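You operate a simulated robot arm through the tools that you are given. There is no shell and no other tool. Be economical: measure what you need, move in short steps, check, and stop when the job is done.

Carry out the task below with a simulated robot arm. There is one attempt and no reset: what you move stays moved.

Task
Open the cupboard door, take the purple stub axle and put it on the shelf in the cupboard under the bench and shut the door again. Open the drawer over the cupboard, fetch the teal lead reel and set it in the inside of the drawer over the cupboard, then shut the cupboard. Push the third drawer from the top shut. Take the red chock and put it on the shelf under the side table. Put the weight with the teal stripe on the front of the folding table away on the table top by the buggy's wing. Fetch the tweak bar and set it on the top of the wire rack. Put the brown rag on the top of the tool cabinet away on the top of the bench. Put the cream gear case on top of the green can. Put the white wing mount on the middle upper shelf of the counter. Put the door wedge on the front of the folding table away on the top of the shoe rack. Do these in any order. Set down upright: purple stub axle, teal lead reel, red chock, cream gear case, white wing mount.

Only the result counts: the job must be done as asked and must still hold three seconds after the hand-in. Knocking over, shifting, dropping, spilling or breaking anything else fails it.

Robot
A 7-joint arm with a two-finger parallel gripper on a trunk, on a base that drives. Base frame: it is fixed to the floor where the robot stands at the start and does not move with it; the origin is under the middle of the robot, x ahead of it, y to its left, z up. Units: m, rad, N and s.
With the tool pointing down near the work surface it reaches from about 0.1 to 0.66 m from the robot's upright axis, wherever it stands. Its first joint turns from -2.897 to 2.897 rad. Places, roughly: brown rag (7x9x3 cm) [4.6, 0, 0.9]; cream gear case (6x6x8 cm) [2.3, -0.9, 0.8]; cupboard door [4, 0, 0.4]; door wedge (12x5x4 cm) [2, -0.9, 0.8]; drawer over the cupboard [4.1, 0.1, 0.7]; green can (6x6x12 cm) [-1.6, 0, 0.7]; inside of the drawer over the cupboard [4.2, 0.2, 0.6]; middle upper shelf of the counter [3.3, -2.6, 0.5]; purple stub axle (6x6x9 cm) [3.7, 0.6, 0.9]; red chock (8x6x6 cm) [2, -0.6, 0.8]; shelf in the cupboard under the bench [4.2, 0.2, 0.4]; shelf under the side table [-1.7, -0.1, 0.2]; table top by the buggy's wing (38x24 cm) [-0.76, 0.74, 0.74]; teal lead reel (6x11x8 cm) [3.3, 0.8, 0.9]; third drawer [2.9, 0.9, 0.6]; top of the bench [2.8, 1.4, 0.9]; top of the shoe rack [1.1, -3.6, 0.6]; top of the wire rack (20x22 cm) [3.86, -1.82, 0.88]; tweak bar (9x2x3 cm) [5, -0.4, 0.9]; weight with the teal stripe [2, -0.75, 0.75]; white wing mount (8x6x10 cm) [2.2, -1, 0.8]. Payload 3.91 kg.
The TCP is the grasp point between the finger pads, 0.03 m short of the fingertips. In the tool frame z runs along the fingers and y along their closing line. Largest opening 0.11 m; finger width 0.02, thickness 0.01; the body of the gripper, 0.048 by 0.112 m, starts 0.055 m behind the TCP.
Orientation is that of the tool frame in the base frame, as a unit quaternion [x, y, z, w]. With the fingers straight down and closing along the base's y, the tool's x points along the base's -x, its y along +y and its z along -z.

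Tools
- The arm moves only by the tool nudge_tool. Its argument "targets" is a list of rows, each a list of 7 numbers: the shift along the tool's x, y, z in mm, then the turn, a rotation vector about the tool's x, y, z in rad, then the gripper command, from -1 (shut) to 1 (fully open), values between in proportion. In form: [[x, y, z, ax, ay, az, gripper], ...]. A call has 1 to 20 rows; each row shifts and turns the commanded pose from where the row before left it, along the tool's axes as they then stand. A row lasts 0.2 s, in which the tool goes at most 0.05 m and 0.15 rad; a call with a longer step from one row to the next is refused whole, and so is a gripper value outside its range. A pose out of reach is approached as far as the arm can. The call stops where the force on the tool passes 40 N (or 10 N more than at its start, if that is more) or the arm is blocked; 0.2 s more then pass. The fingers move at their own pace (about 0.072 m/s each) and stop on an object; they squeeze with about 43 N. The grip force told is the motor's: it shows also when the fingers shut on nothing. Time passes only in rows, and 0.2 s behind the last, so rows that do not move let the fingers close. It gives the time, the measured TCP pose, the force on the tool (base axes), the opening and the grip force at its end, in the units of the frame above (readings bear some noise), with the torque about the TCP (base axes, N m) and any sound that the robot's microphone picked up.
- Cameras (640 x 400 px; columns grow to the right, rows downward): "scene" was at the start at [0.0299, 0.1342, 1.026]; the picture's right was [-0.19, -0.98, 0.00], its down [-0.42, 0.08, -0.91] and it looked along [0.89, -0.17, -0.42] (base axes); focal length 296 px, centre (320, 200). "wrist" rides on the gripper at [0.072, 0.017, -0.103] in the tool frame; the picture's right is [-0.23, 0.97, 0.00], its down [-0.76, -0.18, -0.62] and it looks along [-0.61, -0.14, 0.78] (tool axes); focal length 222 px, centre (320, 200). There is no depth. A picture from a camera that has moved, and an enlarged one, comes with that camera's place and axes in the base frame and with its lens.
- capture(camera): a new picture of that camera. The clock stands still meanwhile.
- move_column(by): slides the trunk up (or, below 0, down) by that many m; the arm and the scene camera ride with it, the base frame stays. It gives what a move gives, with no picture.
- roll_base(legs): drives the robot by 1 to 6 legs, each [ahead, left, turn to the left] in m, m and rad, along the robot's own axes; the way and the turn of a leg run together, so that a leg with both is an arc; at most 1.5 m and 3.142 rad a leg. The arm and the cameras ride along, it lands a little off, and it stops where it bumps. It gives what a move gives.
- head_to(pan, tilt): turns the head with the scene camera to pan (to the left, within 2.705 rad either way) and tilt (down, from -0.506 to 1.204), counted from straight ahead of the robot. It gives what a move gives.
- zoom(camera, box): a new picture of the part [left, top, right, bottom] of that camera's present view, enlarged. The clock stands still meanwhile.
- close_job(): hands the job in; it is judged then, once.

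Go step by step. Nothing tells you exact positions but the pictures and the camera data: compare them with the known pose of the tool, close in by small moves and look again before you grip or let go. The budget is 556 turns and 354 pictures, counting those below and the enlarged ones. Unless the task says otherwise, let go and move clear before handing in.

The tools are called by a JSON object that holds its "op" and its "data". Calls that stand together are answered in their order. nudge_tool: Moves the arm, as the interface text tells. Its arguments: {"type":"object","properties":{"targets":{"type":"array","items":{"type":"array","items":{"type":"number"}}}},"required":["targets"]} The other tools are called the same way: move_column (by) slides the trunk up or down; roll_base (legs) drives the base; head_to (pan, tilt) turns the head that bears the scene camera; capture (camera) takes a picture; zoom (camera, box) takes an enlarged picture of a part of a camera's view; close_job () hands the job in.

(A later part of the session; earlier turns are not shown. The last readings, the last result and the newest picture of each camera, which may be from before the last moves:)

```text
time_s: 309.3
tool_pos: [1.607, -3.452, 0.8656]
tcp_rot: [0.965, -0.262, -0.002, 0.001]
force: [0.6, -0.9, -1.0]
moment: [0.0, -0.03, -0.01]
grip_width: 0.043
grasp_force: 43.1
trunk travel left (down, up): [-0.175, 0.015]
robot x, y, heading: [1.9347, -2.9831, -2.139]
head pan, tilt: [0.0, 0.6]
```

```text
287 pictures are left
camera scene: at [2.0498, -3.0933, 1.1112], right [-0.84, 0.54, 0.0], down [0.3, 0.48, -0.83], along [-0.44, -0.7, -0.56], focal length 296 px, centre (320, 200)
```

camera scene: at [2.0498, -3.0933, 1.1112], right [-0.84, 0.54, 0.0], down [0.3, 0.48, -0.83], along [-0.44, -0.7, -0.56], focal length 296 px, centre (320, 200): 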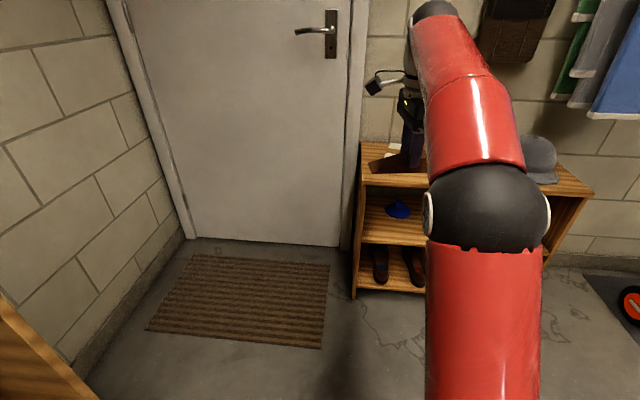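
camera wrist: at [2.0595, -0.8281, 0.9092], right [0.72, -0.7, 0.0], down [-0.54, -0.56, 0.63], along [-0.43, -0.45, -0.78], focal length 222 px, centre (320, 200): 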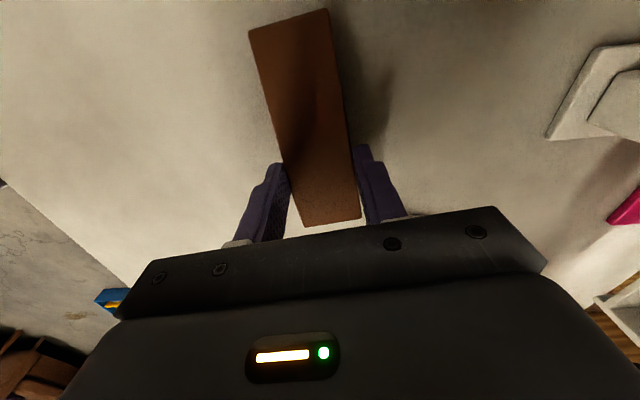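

{"op": "capture", "data": {"camera": "wrist"}}

{"op": "zoom", "data": {"camera": "scene", "box": [350, 100, 600, 220]}}

```text
286 pictures are left
camera wrist: at [1.6613, -3.5024, 0.9697], right [-0.69, -0.73, 0.0], down [-0.56, 0.54, 0.63], along [-0.46, 0.43, -0.78], focal length 222 px, centre (320, 200)
```

wrist: 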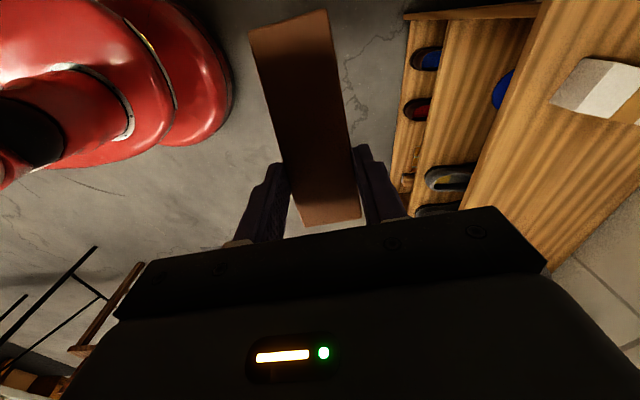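

```text
2.56 times, centred on (475, 160) of scene
camera zoom: at [2.0498, -3.0933, 1.1112], right [-0.84, 0.54, 0.0], down [0.3, 0.48, -0.83], along [-0.44, -0.7, -0.56], focal length 758 px, centre (-77, 302)
```

zoom: 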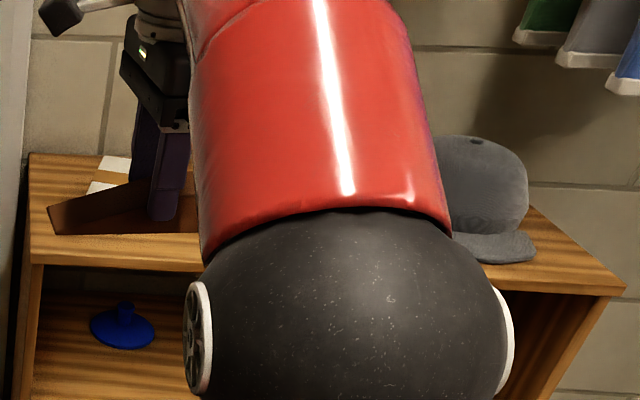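

Top's middle looks free. Drive so the wedge is over it and check.

{"op": "roll_base", "data": {"legs": [[0.3, -0.35, 0]]}}

{"op": "capture", "data": {"camera": "wrist"}}

{"op": "capture", "data": {"camera": "scene"}}

```text
time_s: 312.1
tool_pos: [1.1482, -3.5158, 0.8666]
tcp_rot: [0.965, -0.263, -0.002, 0.002]
force: [0.0, 0.4, -0.2]
moment: [-0.04, 0.0, -0.01]
grip_width: 0.043
grasp_force: 42.7
trunk travel left (down, up): [-0.175, 0.015]
robot x, y, heading: [1.4764, -3.0463, -2.142]
head pan, tilt: [0.0, 0.6]
```

```text
284 pictures are left
camera wrist: at [1.2026, -3.5661, 0.9697], right [-0.69, -0.72, 0.0], down [-0.56, 0.54, 0.63], along [-0.45, 0.43, -0.78], focal length 222 px, centre (320, 200)
```

wrist: 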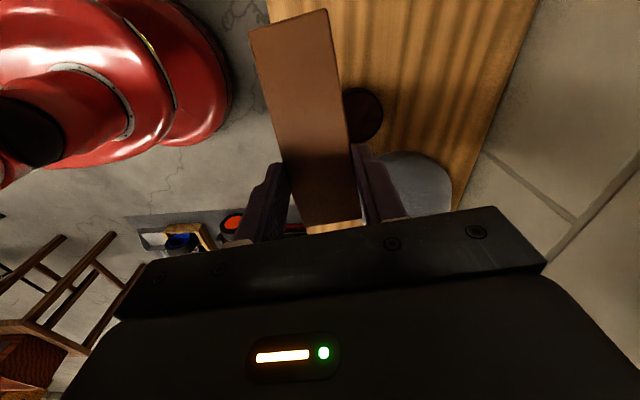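

```text
283 pictures are left
camera scene: at [1.592, -3.1579, 1.1112], right [-0.84, 0.54, 0.0], down [0.3, 0.48, -0.82], along [-0.45, -0.69, -0.57], focal length 296 px, centre (320, 200)
```

scene: 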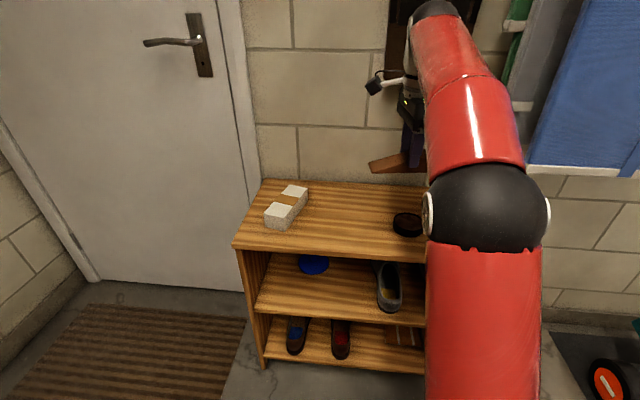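

{"op": "roll_base", "data": {"legs": [[0.145, 0.08, 0]]}}

{"op": "capture", "data": {"camera": "wrist"}}

{"op": "capture", "data": {"camera": "scene"}}

```text
time_s: 313.5
tool_pos: [1.1388, -3.6823, 0.8662]
tcp_rot: [0.965, -0.262, -0.002, 0.001]
force: [0.3, 0.2, -1.3]
moment: [-0.02, -0.01, -0.01]
grip_width: 0.0428
grasp_force: 43.2
trunk travel left (down, up): [-0.175, 0.015]
robot x, y, heading: [1.4663, -3.2146, -2.137]
head pan, tilt: [0.0, 0.6]
```

```text
282 pictures are left
camera wrist: at [1.1924, -3.7324, 0.9698], right [-0.69, -0.72, 0.0], down [-0.56, 0.54, 0.63], along [-0.46, 0.43, -0.78], focal length 222 px, centre (320, 200)
```

wrist: 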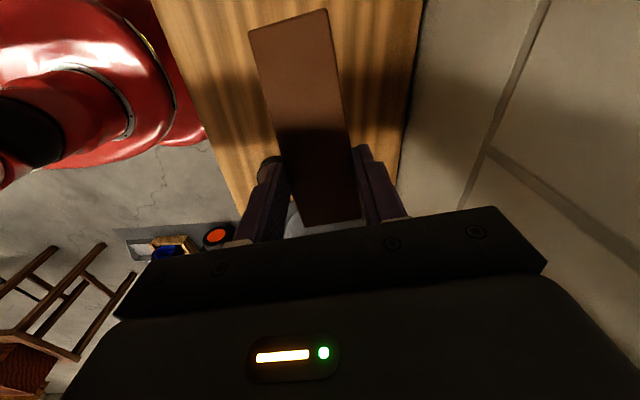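

```text
281 pictures are left
camera scene: at [1.5812, -3.3236, 1.1112], right [-0.84, 0.54, 0.0], down [0.3, 0.48, -0.82], along [-0.44, -0.7, -0.57], focal length 296 px, centre (320, 200)
```

scene: 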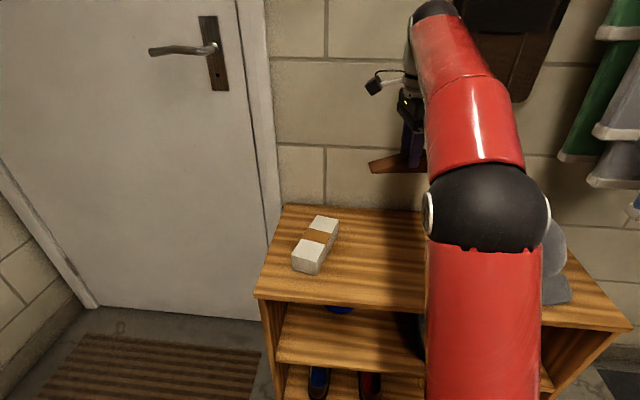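

{"op": "nudge_tool", "data": {"targets": [[0, 0, 45, 0, 0, 0, -1], [0, 0, 45, 0, 0, 0, -1], [0, 0, 45, 0, 0, 0, -1], [0, 0, 45, 0, 0, 0, -1]]}}

{"op": "capture", "data": {"camera": "wrist"}}

{"op": "capture", "data": {"camera": "scene"}}

```text
time_s: 314.5
tool_pos: [1.1362, -3.6795, 0.6875]
tcp_rot: [0.965, -0.262, -0.002, 0.001]
force: [-0.1, -0.3, -1.3]
moment: [-0.01, 0.0, -0.01]
grip_width: 0.0428
grasp_force: 43.1
trunk travel left (down, up): [-0.175, 0.015]
robot x, y, heading: [1.4724, -3.2159, -2.139]
head pan, tilt: [0.0, 0.6]
```

```text
280 pictures are left
camera wrist: at [1.192, -3.7308, 0.7901], right [-0.69, -0.72, 0.0], down [-0.56, 0.54, 0.63], along [-0.46, 0.43, -0.78], focal length 222 px, centre (320, 200)
```

wrist: 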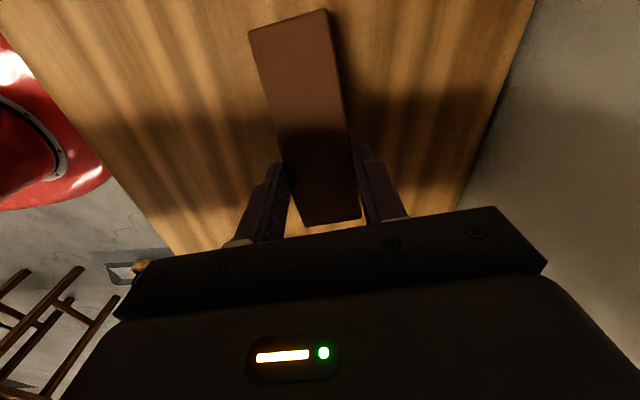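

```text
279 pictures are left
camera scene: at [1.5813, -3.3235, 1.1113], right [-0.84, 0.54, 0.0], down [0.3, 0.48, -0.83], along [-0.44, -0.7, -0.56], focal length 296 px, centre (320, 200)
```

scene: 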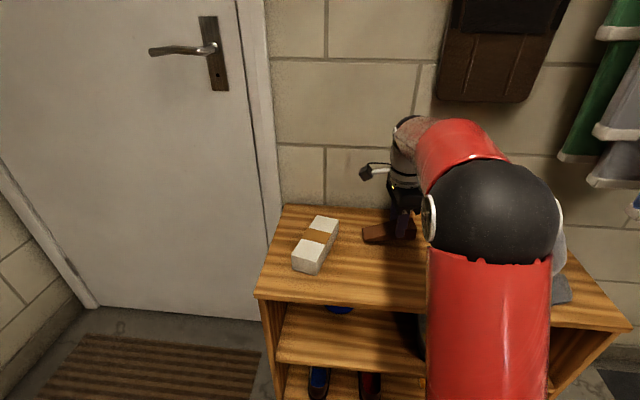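

Clear. Lower onto the rack top.

{"op": "nudge_tool", "data": {"targets": [[0, 0, 15, 0, 0, 0, -1], [0, 0, 15, 0, 0, 0, -1], [0, 0, 7, 0, 0, 0, -1], [0, 0, 4, 0, 0, 0, -1], [0, 0, 4, 0, 0, 0, -1], [0, 0, 4, 0, 0, 0, -1], [0, 0, 3, 0, 0, 0, -1], [0, 0, 3, 0, 0, 0, -1]]}}

```text
time_s: 315.2
tool_pos: [1.1359, -3.6813, 0.6666]
tcp_rot: [0.965, -0.263, -0.004, 0.008]
force: [7.0, 7.5, 18.9]
moment: [0.56, -0.4, -0.04]
grip_width: 0.0431
grasp_force: 42.1
trunk travel left (down, up): [-0.175, 0.015]
robot x, y, heading: [1.4654, -3.2141, -2.139]
head pan, tilt: [0.0, 0.6]
stopped in row 3: the force on the tool passed its limit at 50 N (the readings are from after the stop); the commanded pose is now the measured one
```

{"op": "capture", "data": {"camera": "wrist"}}

{"op": "zoom", "data": {"camera": "scene", "box": [280, 150, 460, 270]}}

```text
278 pictures are left
camera wrist: at [1.1922, -3.7299, 0.7695], right [-0.69, -0.73, 0.02], down [-0.56, 0.55, 0.62], along [-0.46, 0.42, -0.78], focal length 222 px, centre (320, 200)
```

wrist: 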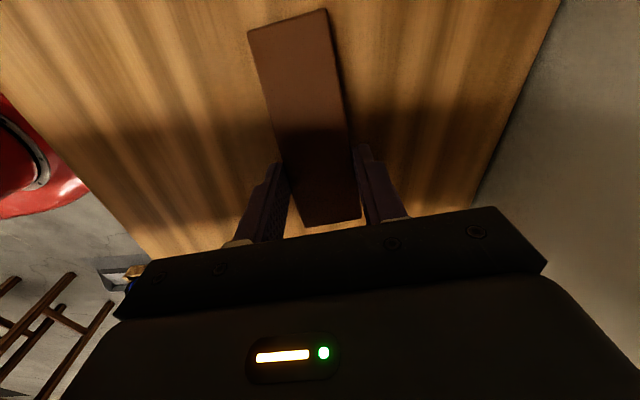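

```text
3.33 times, centred on (370, 210) of scene
camera zoom: at [1.5823, -3.3222, 1.1115], right [-0.84, 0.54, 0.0], down [0.3, 0.48, -0.83], along [-0.44, -0.7, -0.56], focal length 987 px, centre (153, 167)
```

zoom: 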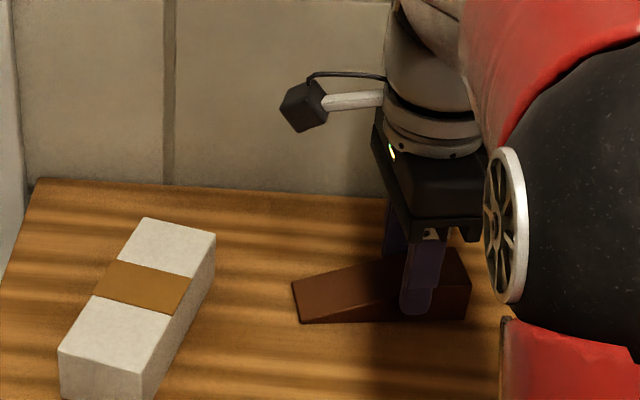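

Resting on the rack. Release and rise.

{"op": "nudge_tool", "data": {"targets": [[0, 0, -1, 0, 0, 0, -1], [0, 0, 0, 0, 0, 0, 0.2], [0, 0, 0, 0, 0, 0, 0.2], [0, 0, -20, 0, 0, 0, 0.2], [0, 0, -45, 0, 0, 0, 0.2], [0, 0, -45, 0, 0, 0, 0.2], [0, 0, -45, 0, 0, 0, 0.2], [0, 0, -45, 0, 0, 0, 0.2]]}}

{"op": "roll_base", "data": {"legs": [[-0.3, 0, 0]]}}

{"op": "capture", "data": {"camera": "scene"}}

```text
time_s: 317.0
tool_pos: [1.1374, -3.6808, 0.8631]
tcp_rot: [0.965, -0.262, -0.003, 0.006]
force: [0.0, 0.4, 0.3]
moment: [0.01, 0.02, 0.03]
grip_width: 0.0661
grasp_force: 0.1
trunk travel left (down, up): [-0.175, 0.015]
robot x, y, heading: [1.4708, -3.2131, -2.139]
head pan, tilt: [0.0, 0.6]
```

```text
time_s: 319.0
tool_pos: [1.2991, -3.4291, 0.8631]
tcp_rot: [0.965, -0.261, -0.003, 0.008]
force: [0.0, 0.6, 0.1]
moment: [-0.01, 0.0, 0.01]
grip_width: 0.0657
grasp_force: 0.0
trunk travel left (down, up): [-0.175, 0.015]
robot x, y, heading: [1.6269, -2.9629, -2.133]
head pan, tilt: [0.0, 0.6]
```

```text
276 pictures are left
camera scene: at [1.7424, -3.0706, 1.1112], right [-0.84, 0.54, 0.0], down [0.3, 0.48, -0.82], along [-0.44, -0.7, -0.57], focal length 296 px, centre (320, 200)
```

scene: 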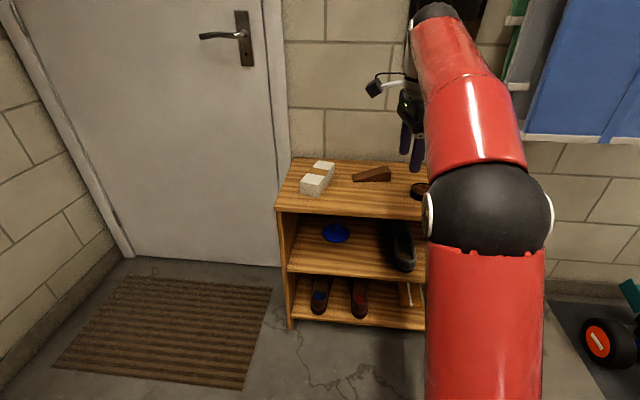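

Wedge done. Now inspect the counter's shelves on the way back.

{"op": "roll_base", "data": {"legs": [[-1.3, 0, 0], [0, 0, 1.53]]}}

{"op": "head_to", "data": {"pan": 0.2, "tilt": 0.5}}

{"op": "capture", "data": {"camera": "scene"}}

```text
time_s: 329.3
tool_pos: [2.777, -2.2023, 0.8629]
tcp_rot: [0.873, 0.488, 0.002, 0.008]
force: [0.5, 0.1, 0.0]
moment: [0.01, 0.03, -0.01]
grip_width: 0.0659
grasp_force: 0.1
trunk travel left (down, up): [-0.175, 0.015]
robot x, y, heading: [2.3152, -1.8627, -0.588]
head pan, tilt: [0.0, 0.6]
```

```text
time_s: 330.0
tool_pos: [2.7766, -2.2029, 0.8626]
tcp_rot: [0.873, 0.487, 0.003, 0.007]
force: [0.3, -1.1, 0.3]
moment: [-0.04, -0.01, -0.03]
grip_width: 0.0657
grasp_force: 0.1
trunk travel left (down, up): [-0.175, 0.015]
robot x, y, heading: [2.3167, -1.8634, -0.589]
head pan, tilt: [0.201, 0.499]
```

```text
275 pictures are left
camera scene: at [2.4368, -1.7381, 1.1203], right [-0.38, -0.92, 0.0], down [-0.44, 0.18, -0.88], along [0.81, -0.33, -0.48], focal length 296 px, centre (320, 200)
```

scene: 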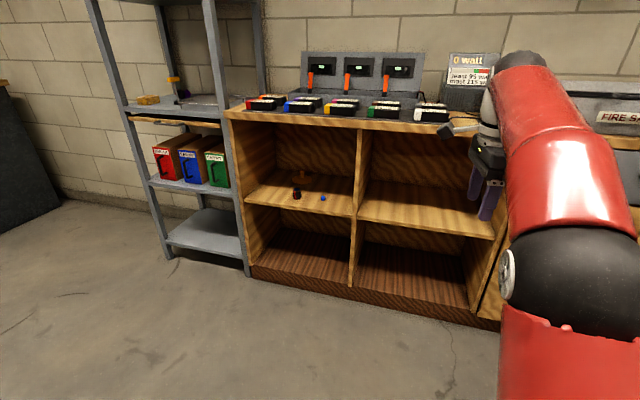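

Target is the empty second column's upper shelf. Now drive back round to the table's front for the wing mount.

{"op": "roll_base", "data": {"legs": [[0, 0, -0.07], [0, 1.48, 0], [-1.0, 0, 0], [-0.85, 0, 0], [0, -0.88, 0]]}}

{"op": "head_to", "data": {"pan": 0.0, "tilt": 0.45}}

{"op": "capture", "data": {"camera": "scene"}}

```text
time_s: 351.0
tool_pos: [1.6496, -0.6061, 0.8634]
tcp_rot: [0.893, 0.451, 0.002, 0.008]
force: [0.4, 0.3, 0.6]
moment: [0.01, -0.05, 0.01]
grip_width: 0.0657
grasp_force: 0.0
trunk travel left (down, up): [-0.175, 0.015]
robot x, y, heading: [1.2205, -0.2312, -0.672]
head pan, tilt: [0.201, 0.499]
```

```text
time_s: 351.8
tool_pos: [1.6496, -0.6053, 0.8634]
tcp_rot: [0.892, 0.452, 0.003, 0.008]
force: [0.2, 0.5, 0.0]
moment: [-0.05, -0.02, 0.02]
grip_width: 0.066
grasp_force: 0.1
trunk travel left (down, up): [-0.175, 0.015]
robot x, y, heading: [1.22, -0.2307, -0.673]
head pan, tilt: [0.0, 0.45]
```

```text
274 pictures are left
camera scene: at [1.3396, -0.1315, 1.1247], right [-0.62, -0.78, 0.0], down [-0.34, 0.27, -0.9], along [0.7, -0.56, -0.44], focal length 296 px, centre (320, 200)
```

scene: 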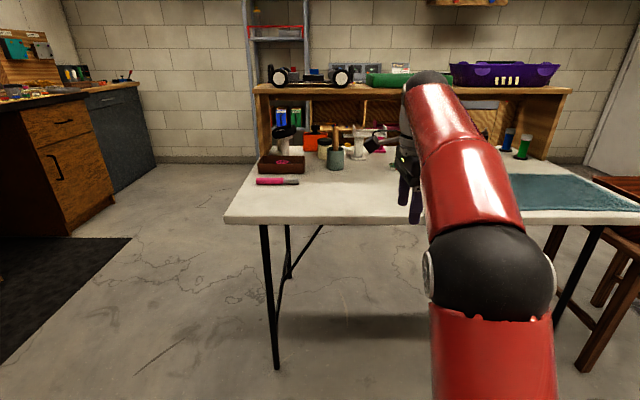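

{"op": "zoom", "data": {"camera": "scene", "box": [250, 100, 410, 200]}}

{"op": "nudge_tool", "data": {"targets": [[0, 0, 0, 0, 0, -0.139, 1], [0, 0, 0, 0, 0, -0.139, 1], [0, 0, 0, 0, 0, -0.139, 1], [0, 0, 0, 0, 0, -0.139, 1], [0, 0, 0, 0, 0, -0.139, 1], [0, 0, 0, 0, 0, -0.139, 1], [0, 0, 0, 0, 0, -0.139, 1], [0, 0, 0, 0, 0, -0.139, 1], [0, 0, 0, 0, 0, -0.139, 1], [0, 0, 0, 0, 0, -0.139, 1], [0, 0, 0, 0, 0, -0.139, 1]]}}

{"op": "nudge_tool", "data": {"targets": [[0, 0, 0, 0, -0.15, 0, 1], [0, 0, 0, 0, -0.15, 0, 1], [0, 0, 0, 0, -0.15, 0, 1], [0, 0, 0, 0, -0.15, 0, 1], [0, 0, 0, 0, -0.15, 0, 1], [0, 0, 0, 0, -0.15, 0, 1], [0, 0, 0, 0, -0.15, 0, 1]]}}

{"op": "capture", "data": {"camera": "scene"}}

```text
4.00 times, centred on (330, 150) of scene
camera zoom: at [1.3396, -0.1315, 1.1247], right [-0.62, -0.78, 0.0], down [-0.34, 0.27, -0.9], along [0.7, -0.56, -0.44], focal length 1184 px, centre (280, 400)
```

zoom: 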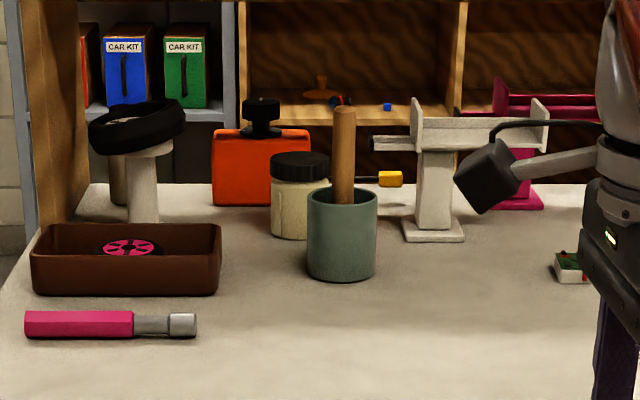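

```text
time_s: 354.2
tool_pos: [1.6496, -0.6063, 0.8637]
tcp_rot: [0.33, 0.944, -0.005, 0.007]
force: [-0.7, 0.2, 0.1]
moment: [0.0, 0.01, 0.0]
grip_width: 0.1096
grasp_force: 0.0
trunk travel left (down, up): [-0.175, 0.015]
robot x, y, heading: [1.2187, -0.2264, -0.672]
head pan, tilt: [0.0, 0.45]
```

```text
time_s: 355.8
tool_pos: [1.6493, -0.6059, 0.8632]
tcp_rot: [0.286, 0.812, -0.171, 0.479]
force: [-0.2, 0.0, 0.3]
moment: [-0.02, 0.02, -0.02]
grip_width: 0.1098
grasp_force: 0.0
trunk travel left (down, up): [-0.175, 0.015]
robot x, y, heading: [1.2173, -0.23, -0.67]
head pan, tilt: [0.0, 0.45]
```

```text
272 pictures are left
camera scene: at [1.3395, -0.1315, 1.1248], right [-0.62, -0.78, 0.0], down [-0.34, 0.27, -0.9], along [0.7, -0.56, -0.44], focal length 296 px, centre (320, 200)
```

scene: 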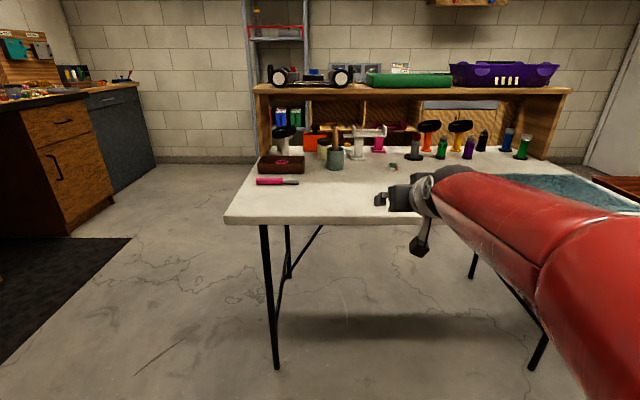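

Room heading is about -0.67. Tool is tilted toward the mount; drive in and look with the wrist camera.

{"op": "roll_base", "data": {"legs": [[0.43, 0.02, 0]]}}

{"op": "capture", "data": {"camera": "wrist"}}

{"op": "capture", "data": {"camera": "scene"}}

```text
time_s: 358.4
tool_pos: [1.9975, -0.8578, 0.8626]
tcp_rot: [0.287, 0.812, -0.172, 0.478]
force: [0.7, -0.1, 0.6]
moment: [0.02, -0.01, 0.04]
grip_width: 0.1099
grasp_force: 0.1
trunk travel left (down, up): [-0.175, 0.015]
robot x, y, heading: [1.564, -0.4812, -0.678]
head pan, tilt: [0.0, 0.45]
```

```text
271 pictures are left
camera wrist: at [1.909, -0.7646, 0.8497], right [0.7, 0.69, 0.2], down [-0.25, -0.03, 0.97], along [0.67, -0.72, 0.15], focal length 222 px, centre (320, 200)
```

wrist: 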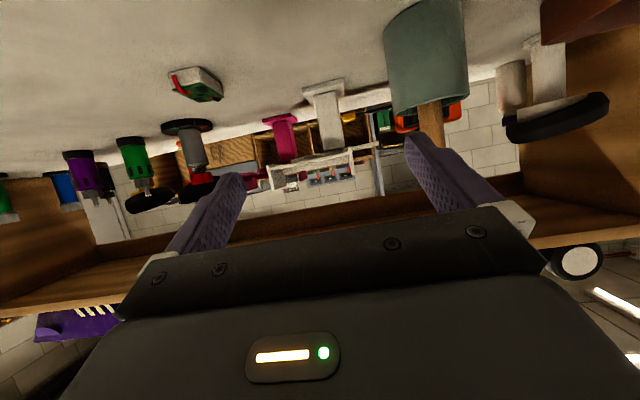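

```text
270 pictures are left
camera scene: at [1.6868, -0.3826, 1.1248], right [-0.62, -0.78, 0.0], down [-0.34, 0.27, -0.9], along [0.7, -0.56, -0.44], focal length 296 px, centre (320, 200)
```

scene: 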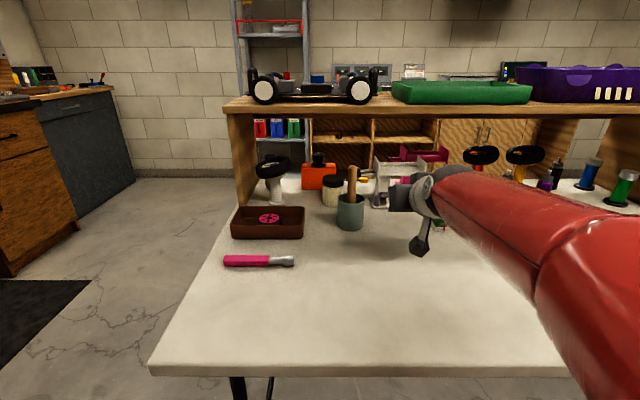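

Aligned laterally with the mount's post. Lower, then creep forward under its plate.

{"op": "nudge_tool", "data": {"targets": [[25.4, 0, 14, 0, 0, 0, 1], [25.4, 0, 14, 0, 0, 0, 1], [-17.8, 0, 32.4, 0, 0, 0, 1], [-17.8, 0, 32.4, 0, 0, 0, 1], [-17.8, 0, 32.4, 0, 0, 0, 1]]}}

{"op": "capture", "data": {"camera": "wrist"}}

{"op": "zoom", "data": {"camera": "scene", "box": [310, 120, 470, 250]}}

```text
time_s: 359.6
tool_pos: [2.0821, -0.9269, 0.8058]
tcp_rot: [0.286, 0.812, -0.171, 0.479]
force: [0.2, -0.3, 0.4]
moment: [-0.02, 0.03, 0.01]
grip_width: 0.1098
grasp_force: 0.1
trunk travel left (down, up): [-0.175, 0.015]
robot x, y, heading: [1.5655, -0.4786, -0.669]
head pan, tilt: [0.0, 0.45]
```

```text
269 pictures are left
camera wrist: at [1.9944, -0.8344, 0.7923], right [0.7, 0.69, 0.2], down [-0.25, -0.02, 0.97], along [0.67, -0.72, 0.15], focal length 222 px, centre (320, 200)
```

wrist: 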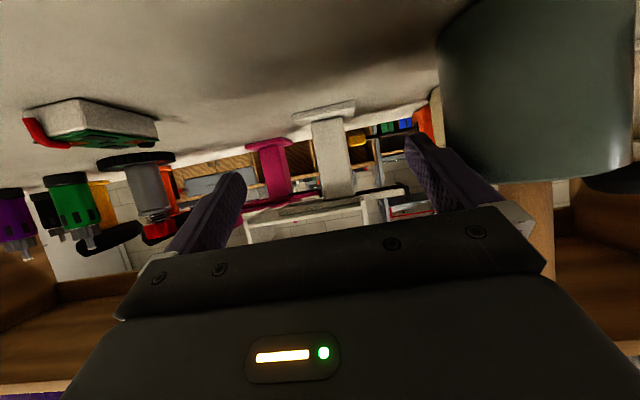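

```text
3.08 times, centred on (390, 185) of scene
camera zoom: at [1.6866, -0.3824, 1.1248], right [-0.62, -0.78, 0.0], down [-0.34, 0.27, -0.9], along [0.7, -0.56, -0.44], focal length 911 px, centre (105, 246)
```

zoom: 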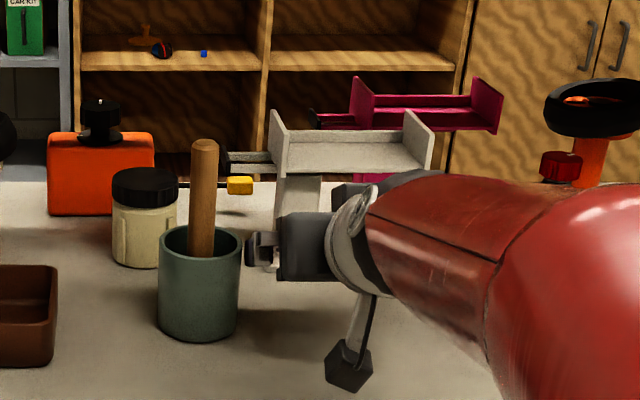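

{"op": "nudge_tool", "data": {"targets": [[-12.8, 2, 23.3, 0, 0, 0, 1], [-12.8, 2, 23.3, 0, 0, 0, 1], [-12.8, 1, 23.3, 0, 0, 0, 1]]}}

{"op": "capture", "data": {"camera": "wrist"}}

{"op": "zoom", "data": {"camera": "scene", "box": [310, 120, 470, 250]}}

```text
time_s: 360.4
tool_pos: [2.1474, -0.9736, 0.8048]
tcp_rot: [0.286, 0.812, -0.171, 0.479]
force: [0.1, 1.1, 0.6]
moment: [0.0, -0.02, -0.01]
grip_width: 0.11
grasp_force: 0.0
trunk travel left (down, up): [-0.175, 0.015]
robot x, y, heading: [1.5623, -0.4822, -0.672]
head pan, tilt: [0.0, 0.45]
```

```text
267 pictures are left
camera wrist: at [2.0608, -0.8805, 0.7923], right [0.7, 0.69, 0.2], down [-0.25, -0.02, 0.97], along [0.67, -0.72, 0.15], focal length 222 px, centre (320, 200)
```

wrist: 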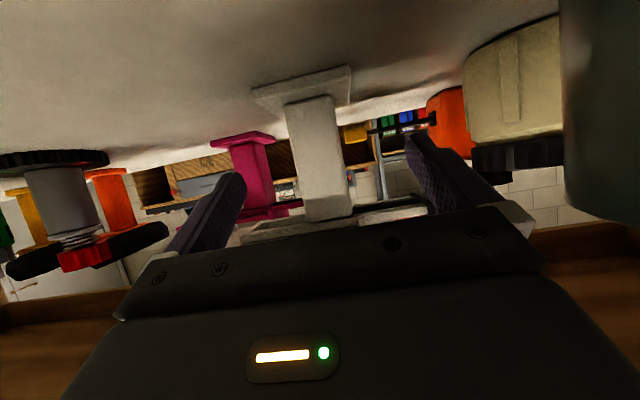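

```text
3.08 times, centred on (390, 185) of scene
camera zoom: at [1.6867, -0.3825, 1.1248], right [-0.62, -0.78, 0.0], down [-0.34, 0.27, -0.9], along [0.7, -0.56, -0.44], focal length 911 px, centre (105, 246)
```

zoom: 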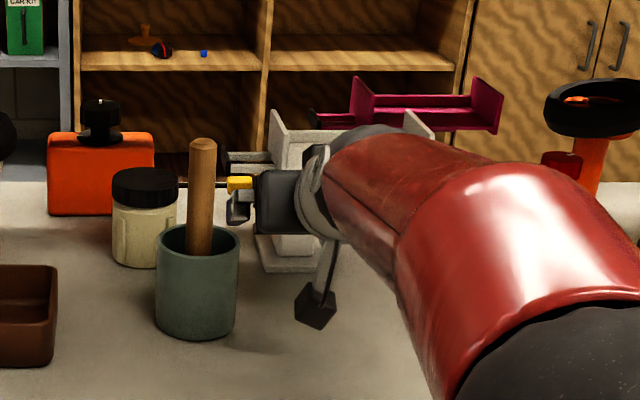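

{"op": "nudge_tool", "data": {"targets": [[-2.9, 0, 5.2, 0, 0, 0, 1], [0, 0, 0, 0, 0, 0, -1], [0, 0, 0, 0, 0, 0, -1], [0, 0, 0, 0, 0, 0, -1], [0, 0, 0, 0, 0, 0, -1], [0, 0, 0, 0, 0, 0, -1]]}}

{"op": "nudge_tool", "data": {"targets": [[-13, 0, -7.2, 0, 0, 0, -1], [0, 0, 0, 0, 0, 0, -1]]}}

{"op": "capture", "data": {"camera": "wrist"}}

{"op": "zoom", "data": {"camera": "scene", "box": [310, 120, 470, 250]}}

```text
time_s: 361.8
tool_pos: [2.1516, -0.9778, 0.8035]
tcp_rot: [0.286, 0.813, -0.171, 0.478]
force: [-0.2, 0.0, -0.7]
moment: [0.0, -0.09, 0.0]
grip_width: 0.0331
grasp_force: 42.9
trunk travel left (down, up): [-0.175, 0.015]
robot x, y, heading: [1.5642, -0.4821, -0.674]
head pan, tilt: [0.0, 0.45]
```

```text
time_s: 362.4
tool_pos: [2.152, -0.978, 0.8194]
tcp_rot: [0.286, 0.813, -0.17, 0.478]
force: [-0.2, 0.2, -0.4]
moment: [0.03, 0.02, 0.04]
grip_width: 0.0329
grasp_force: 43.0
trunk travel left (down, up): [-0.175, 0.015]
robot x, y, heading: [1.566, -0.4814, -0.672]
head pan, tilt: [0.0, 0.45]
```

```text
265 pictures are left
camera wrist: at [2.0655, -0.8851, 0.8058], right [0.7, 0.69, 0.2], down [-0.25, -0.03, 0.97], along [0.67, -0.72, 0.15], focal length 222 px, centre (320, 200)
```

wrist: 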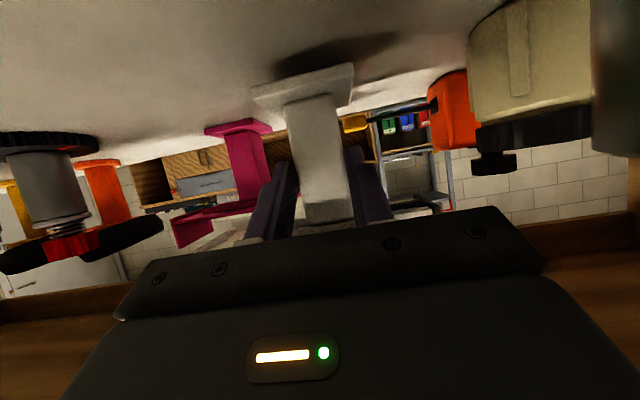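

```text
3.08 times, centred on (390, 185) of scene
camera zoom: at [1.687, -0.3827, 1.1247], right [-0.62, -0.78, 0.0], down [-0.34, 0.27, -0.9], along [0.7, -0.56, -0.44], focal length 911 px, centre (105, 246)
```

zoom: 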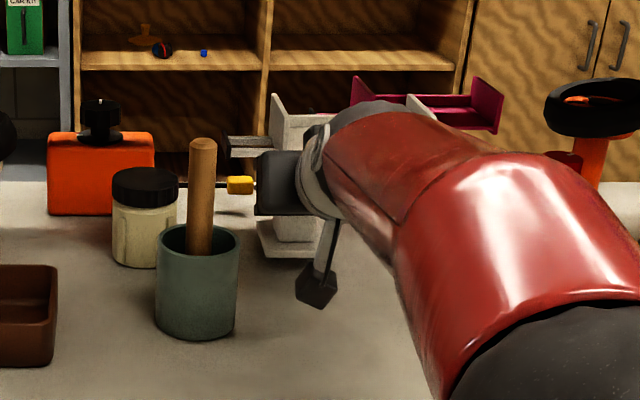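

Mount held. Lift slightly, shift away from the brush handle, and back out.

{"op": "nudge_tool", "data": {"targets": [[-15, 0, -8.2, 0, 0, 0, -1], [0, -15, 0, 0, 0, 0, -1], [0, -15, 0, 0, 0, 0, -1], [19.3, 0, -35, 0, 0, 0, -1], [19.3, 0, -35, 0, 0, 0, -1], [19.3, 0, -35, 0, 0, 0, -1]]}}

{"op": "zoom", "data": {"camera": "scene", "box": [230, 90, 550, 290]}}

```text
time_s: 363.8
tool_pos: [2.0407, -0.9251, 0.836]
tcp_rot: [0.286, 0.813, -0.17, 0.478]
force: [0.4, -0.6, -1.9]
moment: [0.06, 0.04, -0.01]
grip_width: 0.033
grasp_force: 42.7
trunk travel left (down, up): [-0.175, 0.015]
robot x, y, heading: [1.5641, -0.4842, -0.674]
head pan, tilt: [0.0, 0.45]
```

```text
2.00 times, centred on (390, 190) of scene
camera zoom: at [1.6872, -0.3829, 1.1247], right [-0.62, -0.78, 0.0], down [-0.34, 0.27, -0.9], along [0.7, -0.56, -0.44], focal length 592 px, centre (180, 220)
```

zoom: 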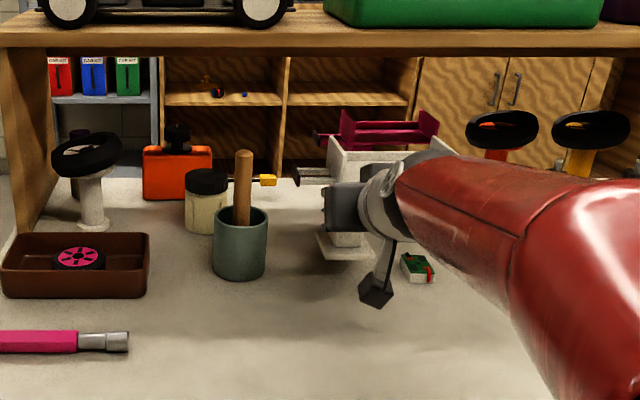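

{"op": "roll_base", "data": {"legs": [[-0.45, 0, 0], [0, 0.95, 0], [1.0, 0, 0], [0.87, 0, 0], [0, -1.42, 0]]}}

{"op": "capture", "data": {"camera": "scene"}}

{"op": "capture", "data": {"camera": "wrist"}}

```text
time_s: 386.7
tool_pos: [2.8423, -2.1819, 0.8357]
tcp_rot: [0.295, 0.81, -0.175, 0.475]
force: [0.3, -0.3, -1.8]
moment: [0.05, 0.03, 0.0]
grip_width: 0.0332
grasp_force: 43.1
trunk travel left (down, up): [-0.175, 0.015]
robot x, y, heading: [2.3787, -1.7264, -0.697]
head pan, tilt: [0.0, 0.45]
```

```text
262 pictures are left
camera scene: at [2.4993, -1.634, 1.1248], right [-0.64, -0.77, 0.0], down [-0.34, 0.28, -0.9], along [0.69, -0.58, -0.44], focal length 296 px, centre (320, 200)
```

scene: 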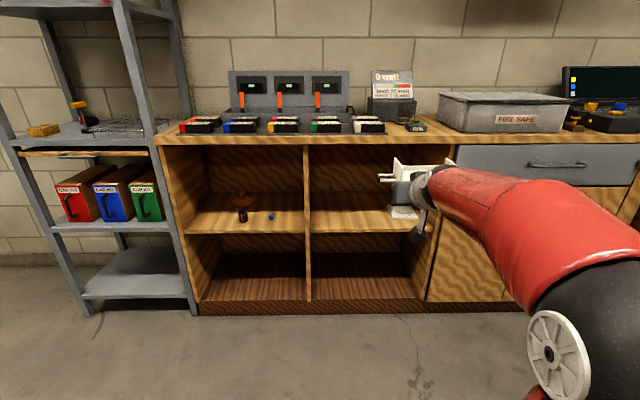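

```text
261 pictures are left
camera wrist: at [2.7576, -2.0881, 0.8229], right [0.71, 0.68, 0.2], down [-0.25, -0.02, 0.97], along [0.66, -0.74, 0.15], focal length 222 px, centre (320, 200)
```

wrist: 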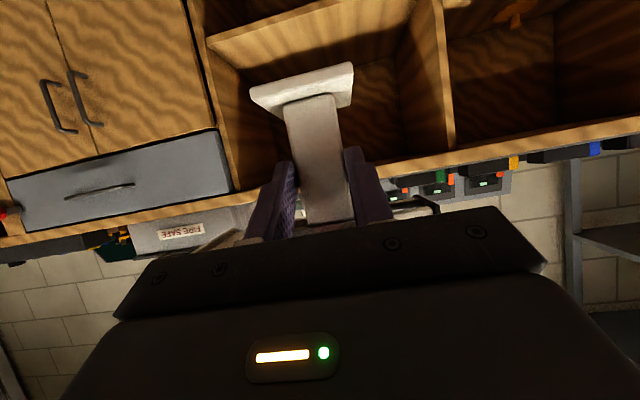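

{"op": "move_column", "data": {"by": -0.17}}

{"op": "nudge_tool", "data": {"targets": [[26, 0, 14.5, 0, 0, 0, -1], [26, 0, 14.5, 0, 0, 0, -1]]}}

{"op": "roll_base", "data": {"legs": [[0.35, 0, 0]]}}

{"op": "capture", "data": {"camera": "scene"}}

{"op": "capture", "data": {"camera": "wrist"}}

```text
time_s: 388.7
tool_pos: [2.8417, -2.183, 0.6665]
tcp_rot: [0.294, 0.81, -0.175, 0.476]
force: [-0.1, -0.3, -0.6]
moment: [0.05, 0.02, 0.0]
grip_width: 0.033
grasp_force: 42.6
trunk travel left (down, up): [-0.005, 0.185]
robot x, y, heading: [2.377, -1.728, -0.694]
head pan, tilt: [0.0, 0.45]
```

```text
time_s: 389.3
tool_pos: [2.8427, -2.1831, 0.6074]
tcp_rot: [0.294, 0.81, -0.175, 0.477]
force: [0.9, 0.5, -1.1]
moment: [0.05, 0.02, -0.01]
grip_width: 0.0332
grasp_force: 43.5
trunk travel left (down, up): [-0.005, 0.185]
robot x, y, heading: [2.3765, -1.7275, -0.691]
head pan, tilt: [0.0, 0.45]
```

```text
time_s: 391.5
tool_pos: [3.1115, -2.4037, 0.6062]
tcp_rot: [0.293, 0.81, -0.175, 0.477]
force: [-0.8, 0.3, -1.1]
moment: [0.08, 0.03, -0.03]
grip_width: 0.0329
grasp_force: 43.1
trunk travel left (down, up): [-0.005, 0.185]
robot x, y, heading: [2.6476, -1.9515, -0.691]
head pan, tilt: [0.0, 0.45]
```

```text
260 pictures are left
camera scene: at [2.7665, -1.8554, 0.9548], right [-0.64, -0.77, 0.0], down [-0.34, 0.28, -0.9], along [0.69, -0.57, -0.44], focal length 296 px, centre (320, 200)
```

scene: 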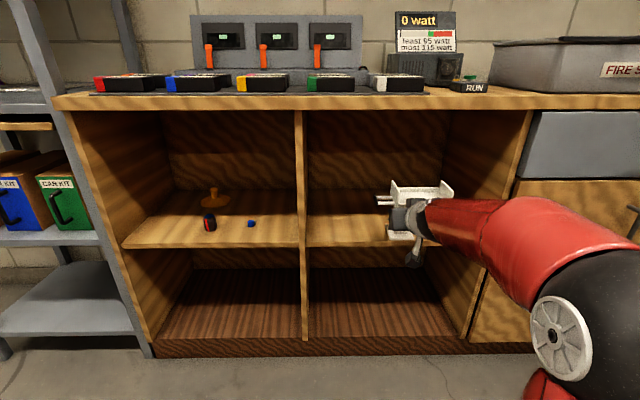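

```text
259 pictures are left
camera wrist: at [3.0263, -2.3093, 0.594], right [0.71, 0.68, 0.2], down [-0.25, -0.02, 0.97], along [0.66, -0.74, 0.15], focal length 222 px, centre (320, 200)
```

wrist: 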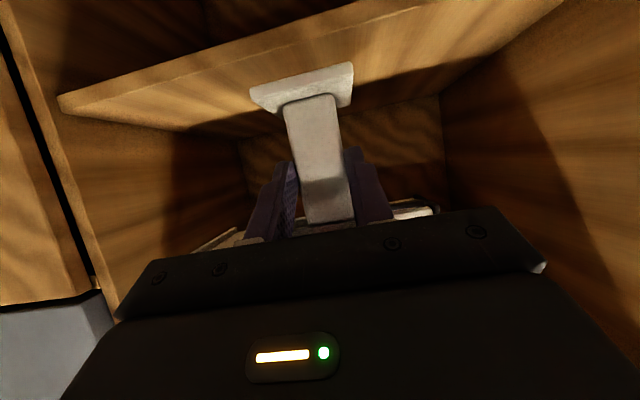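

{"op": "roll_base", "data": {"legs": [[0.2, 0.01, 0]]}}

{"op": "capture", "data": {"camera": "wrist"}}

{"op": "capture", "data": {"camera": "scene"}}

```text
time_s: 393.1
tool_pos: [3.2732, -2.5236, 0.6071]
tcp_rot: [0.293, 0.81, -0.174, 0.477]
force: [1.4, -0.6, -1.2]
moment: [0.02, 0.03, -0.02]
grip_width: 0.033
grasp_force: 43.5
trunk travel left (down, up): [-0.005, 0.185]
robot x, y, heading: [2.805, -2.0742, -0.688]
head pan, tilt: [0.0, 0.45]
```

```text
258 pictures are left
camera wrist: at [3.1873, -2.4291, 0.594], right [0.71, 0.68, 0.2], down [-0.25, -0.02, 0.97], along [0.66, -0.74, 0.15], focal length 222 px, centre (320, 200)
```

wrist: 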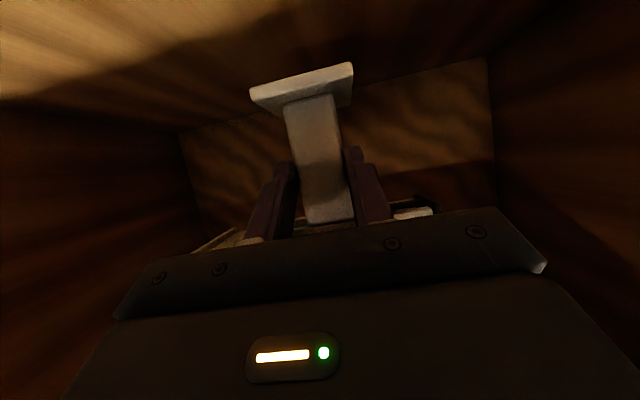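

```text
257 pictures are left
camera scene: at [2.9274, -1.9754, 0.9548], right [-0.64, -0.77, 0.0], down [-0.34, 0.28, -0.9], along [0.69, -0.57, -0.44], focal length 296 px, centre (320, 200)
```

scene: 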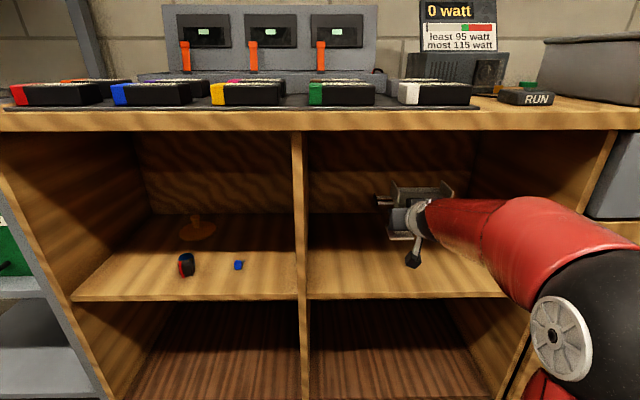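

{"op": "nudge_tool", "data": {"targets": [[7, 0, 3.8, 0, 0, 0, -1], [7, 0, 3.8, 0, 0, 0, -1], [7, 0, 3.8, 0, 0, 0, -1], [7, 0, 3.8, 0, 0, 0, -1], [4.4, 0, 2.4, 0, 0, 0, -1], [4.4, 0, 2.4, 0, 0, 0, -1], [4.4, 0, 2.4, 0, 0, 0, -1]]}}

{"op": "zoom", "data": {"camera": "scene", "box": [300, 150, 500, 300]}}

```text
time_s: 394.7
tool_pos: [3.2724, -2.523, 0.5587]
tcp_rot: [0.294, 0.81, -0.174, 0.476]
force: [0.0, 0.4, -0.8]
moment: [0.06, 0.04, 0.01]
grip_width: 0.0329
grasp_force: 42.9
trunk travel left (down, up): [-0.005, 0.185]
robot x, y, heading: [2.8072, -2.0732, -0.693]
head pan, tilt: [0.0, 0.45]
```

```text
2.67 times, centred on (400, 225) of scene
camera zoom: at [2.9274, -1.9754, 0.9548], right [-0.64, -0.77, 0.0], down [-0.34, 0.28, -0.9], along [0.69, -0.57, -0.44], focal length 790 px, centre (107, 133)
```

zoom: 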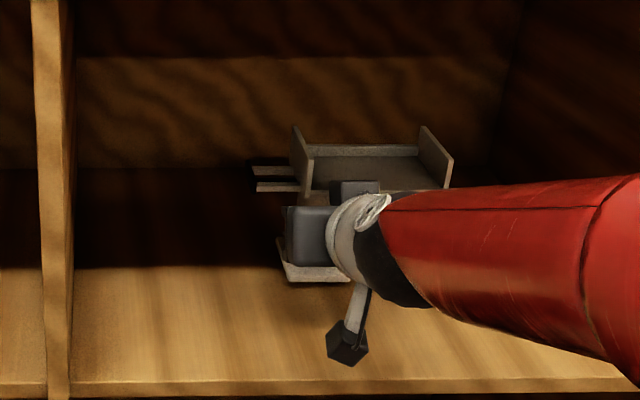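

{"op": "nudge_tool", "data": {"targets": [[3.5, 0, 1.9, 0, 0, 0, -1], [3.5, 0, 1.9, 0, 0, 0, -1], [3.5, 0, 1.9, 0, 0, 0, -1], [3.5, 0, 1.9, 0, 0, 0, -1]]}}

{"op": "zoom", "data": {"camera": "scene", "box": [300, 150, 500, 300]}}

```text
time_s: 395.7
tool_pos: [3.2725, -2.5241, 0.5502]
tcp_rot: [0.292, 0.807, -0.179, 0.482]
force: [3.1, 0.0, 31.8]
moment: [-0.41, -0.76, -0.01]
grip_width: 0.0334
grasp_force: 43.3
trunk travel left (down, up): [-0.005, 0.185]
robot x, y, heading: [2.8062, -2.0699, -0.692]
head pan, tilt: [0.0, 0.45]
```

```text
2.67 times, centred on (400, 225) of scene
camera zoom: at [2.9261, -1.9741, 0.9554], right [-0.64, -0.77, 0.0], down [-0.33, 0.28, -0.9], along [0.69, -0.57, -0.43], focal length 790 px, centre (107, 133)
```

zoom: 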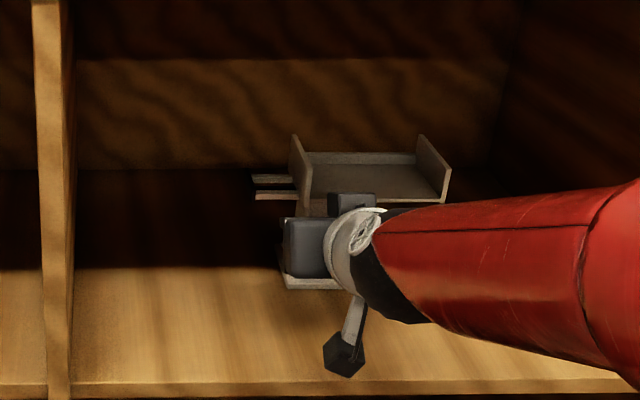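

Contact. Ease pressure, release, and back out horizontally.

{"op": "nudge_tool", "data": {"targets": [[-5.5, 0, -3, 0, 0, 0, -1], [0, 0, 0, 0, 0, 0, -1]]}}

{"op": "nudge_tool", "data": {"targets": [[0, 0, 0, 0, 0, 0, 0.1], [0, 0, 0, 0, 0, 0, 0.1], [0, 0, 0, 0, 0, 0, 0.1], [0, 0, 0, 0, 0, 0, 0.1]]}}

{"op": "zoom", "data": {"camera": "scene", "box": [300, 150, 500, 300]}}

```text
time_s: 396.3
tool_pos: [3.2724, -2.524, 0.5507]
tcp_rot: [0.293, 0.811, -0.173, 0.476]
force: [5.3, -3.2, 11.3]
moment: [-0.76, -0.9, 0.0]
grip_width: 0.0331
grasp_force: 43.1
trunk travel left (down, up): [-0.005, 0.185]
robot x, y, heading: [2.8071, -2.0695, -0.692]
head pan, tilt: [0.0, 0.45]
```

```text
time_s: 397.3
tool_pos: [3.2725, -2.5224, 0.5504]
tcp_rot: [0.294, 0.81, -0.175, 0.476]
force: [0.2, -1.5, -0.8]
moment: [0.0, -0.01, -0.03]
grip_width: 0.0605
grasp_force: 0.1
trunk travel left (down, up): [-0.005, 0.185]
robot x, y, heading: [2.8055, -2.0739, -0.692]
head pan, tilt: [0.0, 0.45]
```

```text
2.67 times, centred on (400, 225) of scene
camera zoom: at [2.9273, -1.9753, 0.9548], right [-0.64, -0.77, 0.0], down [-0.34, 0.28, -0.9], along [0.69, -0.57, -0.44], focal length 790 px, centre (107, 133)
```

zoom: 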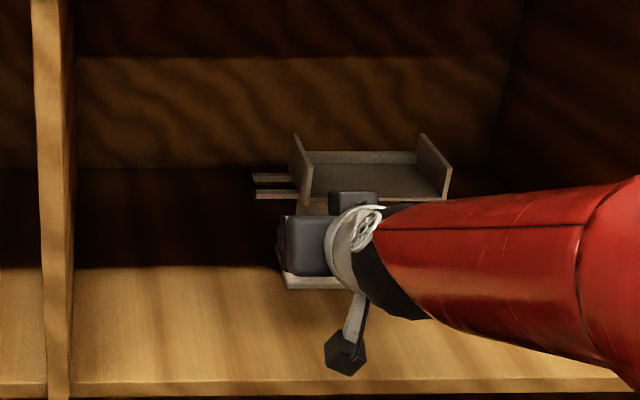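

{"op": "roll_base", "data": {"legs": [[-0.5, 0, 0]]}}

{"op": "capture", "data": {"camera": "scene"}}

{"op": "move_column", "data": {"by": 0.17}}

```text
time_s: 400.2
tool_pos: [2.8908, -2.2092, 0.5509]
tcp_rot: [0.294, 0.81, -0.175, 0.476]
force: [-0.1, -0.4, -0.1]
moment: [0.01, 0.04, -0.03]
grip_width: 0.0604
grasp_force: 0.0
trunk travel left (down, up): [-0.005, 0.185]
robot x, y, heading: [2.4218, -1.7561, -0.695]
head pan, tilt: [0.0, 0.45]
```

```text
253 pictures are left
camera scene: at [2.5464, -1.6603, 0.9548], right [-0.64, -0.77, 0.0], down [-0.34, 0.28, -0.9], along [0.69, -0.57, -0.44], focal length 296 px, centre (320, 200)
```

scene: 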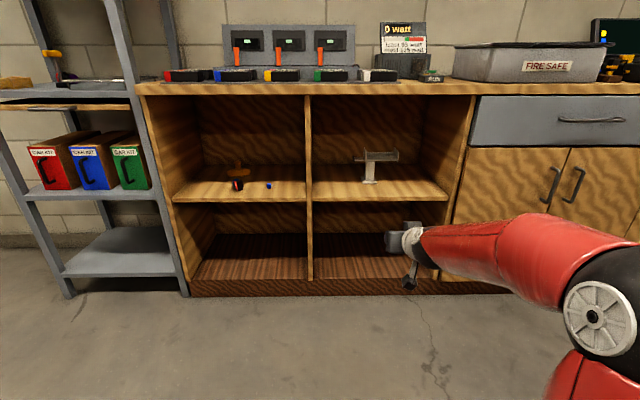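

```text
time_s: 402.2
tool_pos: [2.8902, -2.2086, 0.7206]
tcp_rot: [0.294, 0.81, -0.175, 0.476]
force: [-0.5, 0.1, 0.2]
moment: [0.06, -0.02, -0.01]
grip_width: 0.0604
grasp_force: 0.2
trunk travel left (down, up): [-0.175, 0.015]
robot x, y, heading: [2.4267, -1.7548, -0.691]
head pan, tilt: [0.0, 0.45]
```

Mount stands on the shelf. Before planning the gear case I'll look down to learn my own base's footprint.

{"op": "head_to", "data": {"pan": 0.9, "tilt": 1.2}}

{"op": "capture", "data": {"camera": "scene"}}

```text
time_s: 403.4
tool_pos: [2.8905, -2.2085, 0.7201]
tcp_rot: [0.293, 0.81, -0.175, 0.477]
force: [0.4, -0.3, -0.5]
moment: [0.03, 0.02, -0.01]
grip_width: 0.0603
grasp_force: 0.1
trunk travel left (down, up): [-0.175, 0.015]
robot x, y, heading: [2.4248, -1.7563, -0.69]
head pan, tilt: [0.901, 1.201]
```

```text
252 pictures are left
camera scene: at [2.5304, -1.5901, 1.0667], right [0.21, -0.98, 0.0], down [-0.91, -0.19, -0.36], along [0.36, 0.07, -0.93], focal length 296 px, centre (320, 200)
```

scene: 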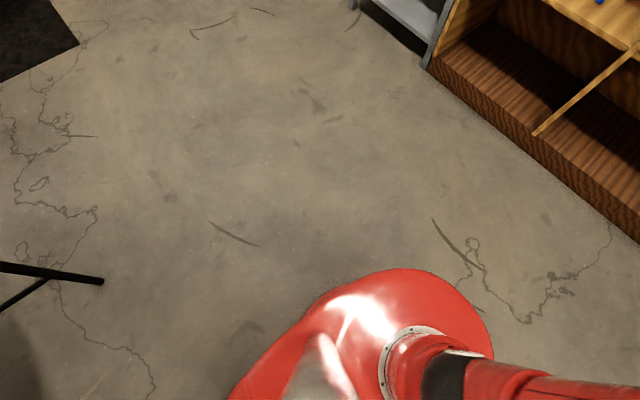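

I'll test in free air here whether a front approach with the tool yawed 60° left can reach far enough.

{"op": "nudge_tool", "data": {"targets": [[0, 0, 0, -0.1146, 0, -0.0631, 1], [0, 0, 0, -0.1146, 0, -0.0631, 1], [0, 0, 0, -0.1146, 0, -0.0631, 1], [0, 0, 0, -0.1146, 0, -0.0631, 1], [0, 0, 0, -0.1146, 0, -0.0631, 1], [0, 0, 0, -0.1146, 0, -0.0631, 1], [0, 0, 0, -0.1146, 0, -0.0631, 1], [0, 0, 0, -0.1146, 0, -0.0631, 1], [0, 0, 0, 0, 0.1, 0, 1], [0, 0, 0, 0, 0.1, 0, 1]]}}

```text
time_s: 405.6
tool_pos: [2.8905, -2.2092, 0.7201]
tcp_rot: [-0.158, 0.895, 0.073, 0.412]
force: [-0.1, 0.0, -0.7]
moment: [0.01, -0.04, -0.02]
grip_width: 0.1101
grasp_force: 0.0
trunk travel left (down, up): [-0.175, 0.015]
robot x, y, heading: [2.4265, -1.7572, -0.691]
head pan, tilt: [0.901, 1.201]
```

{"op": "nudge_tool", "data": {"targets": [[-30, 2.2, 23.4, 0, 0, 0, 1], [-30, 2.2, 23.4, 0, 0, 0, 1], [-30, 2.2, 23.4, 0, 0, 0, 1], [-30, 2.2, 23.4, 0, 0, 0, 1], [-30, 2.2, 23.4, 0, 0, 0, 1], [-30, 2.2, 23.4, 0, 0, 0, 1], [-30, 2.2, 23.4, 0, 0, 0, 1], [-30, 2.2, 23.4, 0, 0, 0, 1], [-30, 2.2, 23.4, 0, 0, 0, 1]]}}

```text
time_s: 407.6
tool_pos: [3.1897, -2.0695, 0.7794]
tcp_rot: [-0.158, 0.895, 0.074, 0.41]
force: [-0.3, -0.3, -0.7]
moment: [0.02, -0.02, 0.04]
grip_width: 0.1098
grasp_force: 0.0
out of reach, approached as far as the arm can: row 9
trunk travel left (down, up): [-0.175, 0.015]
robot x, y, heading: [2.4205, -1.7593, -0.691]
head pan, tilt: [0.901, 1.201]
```

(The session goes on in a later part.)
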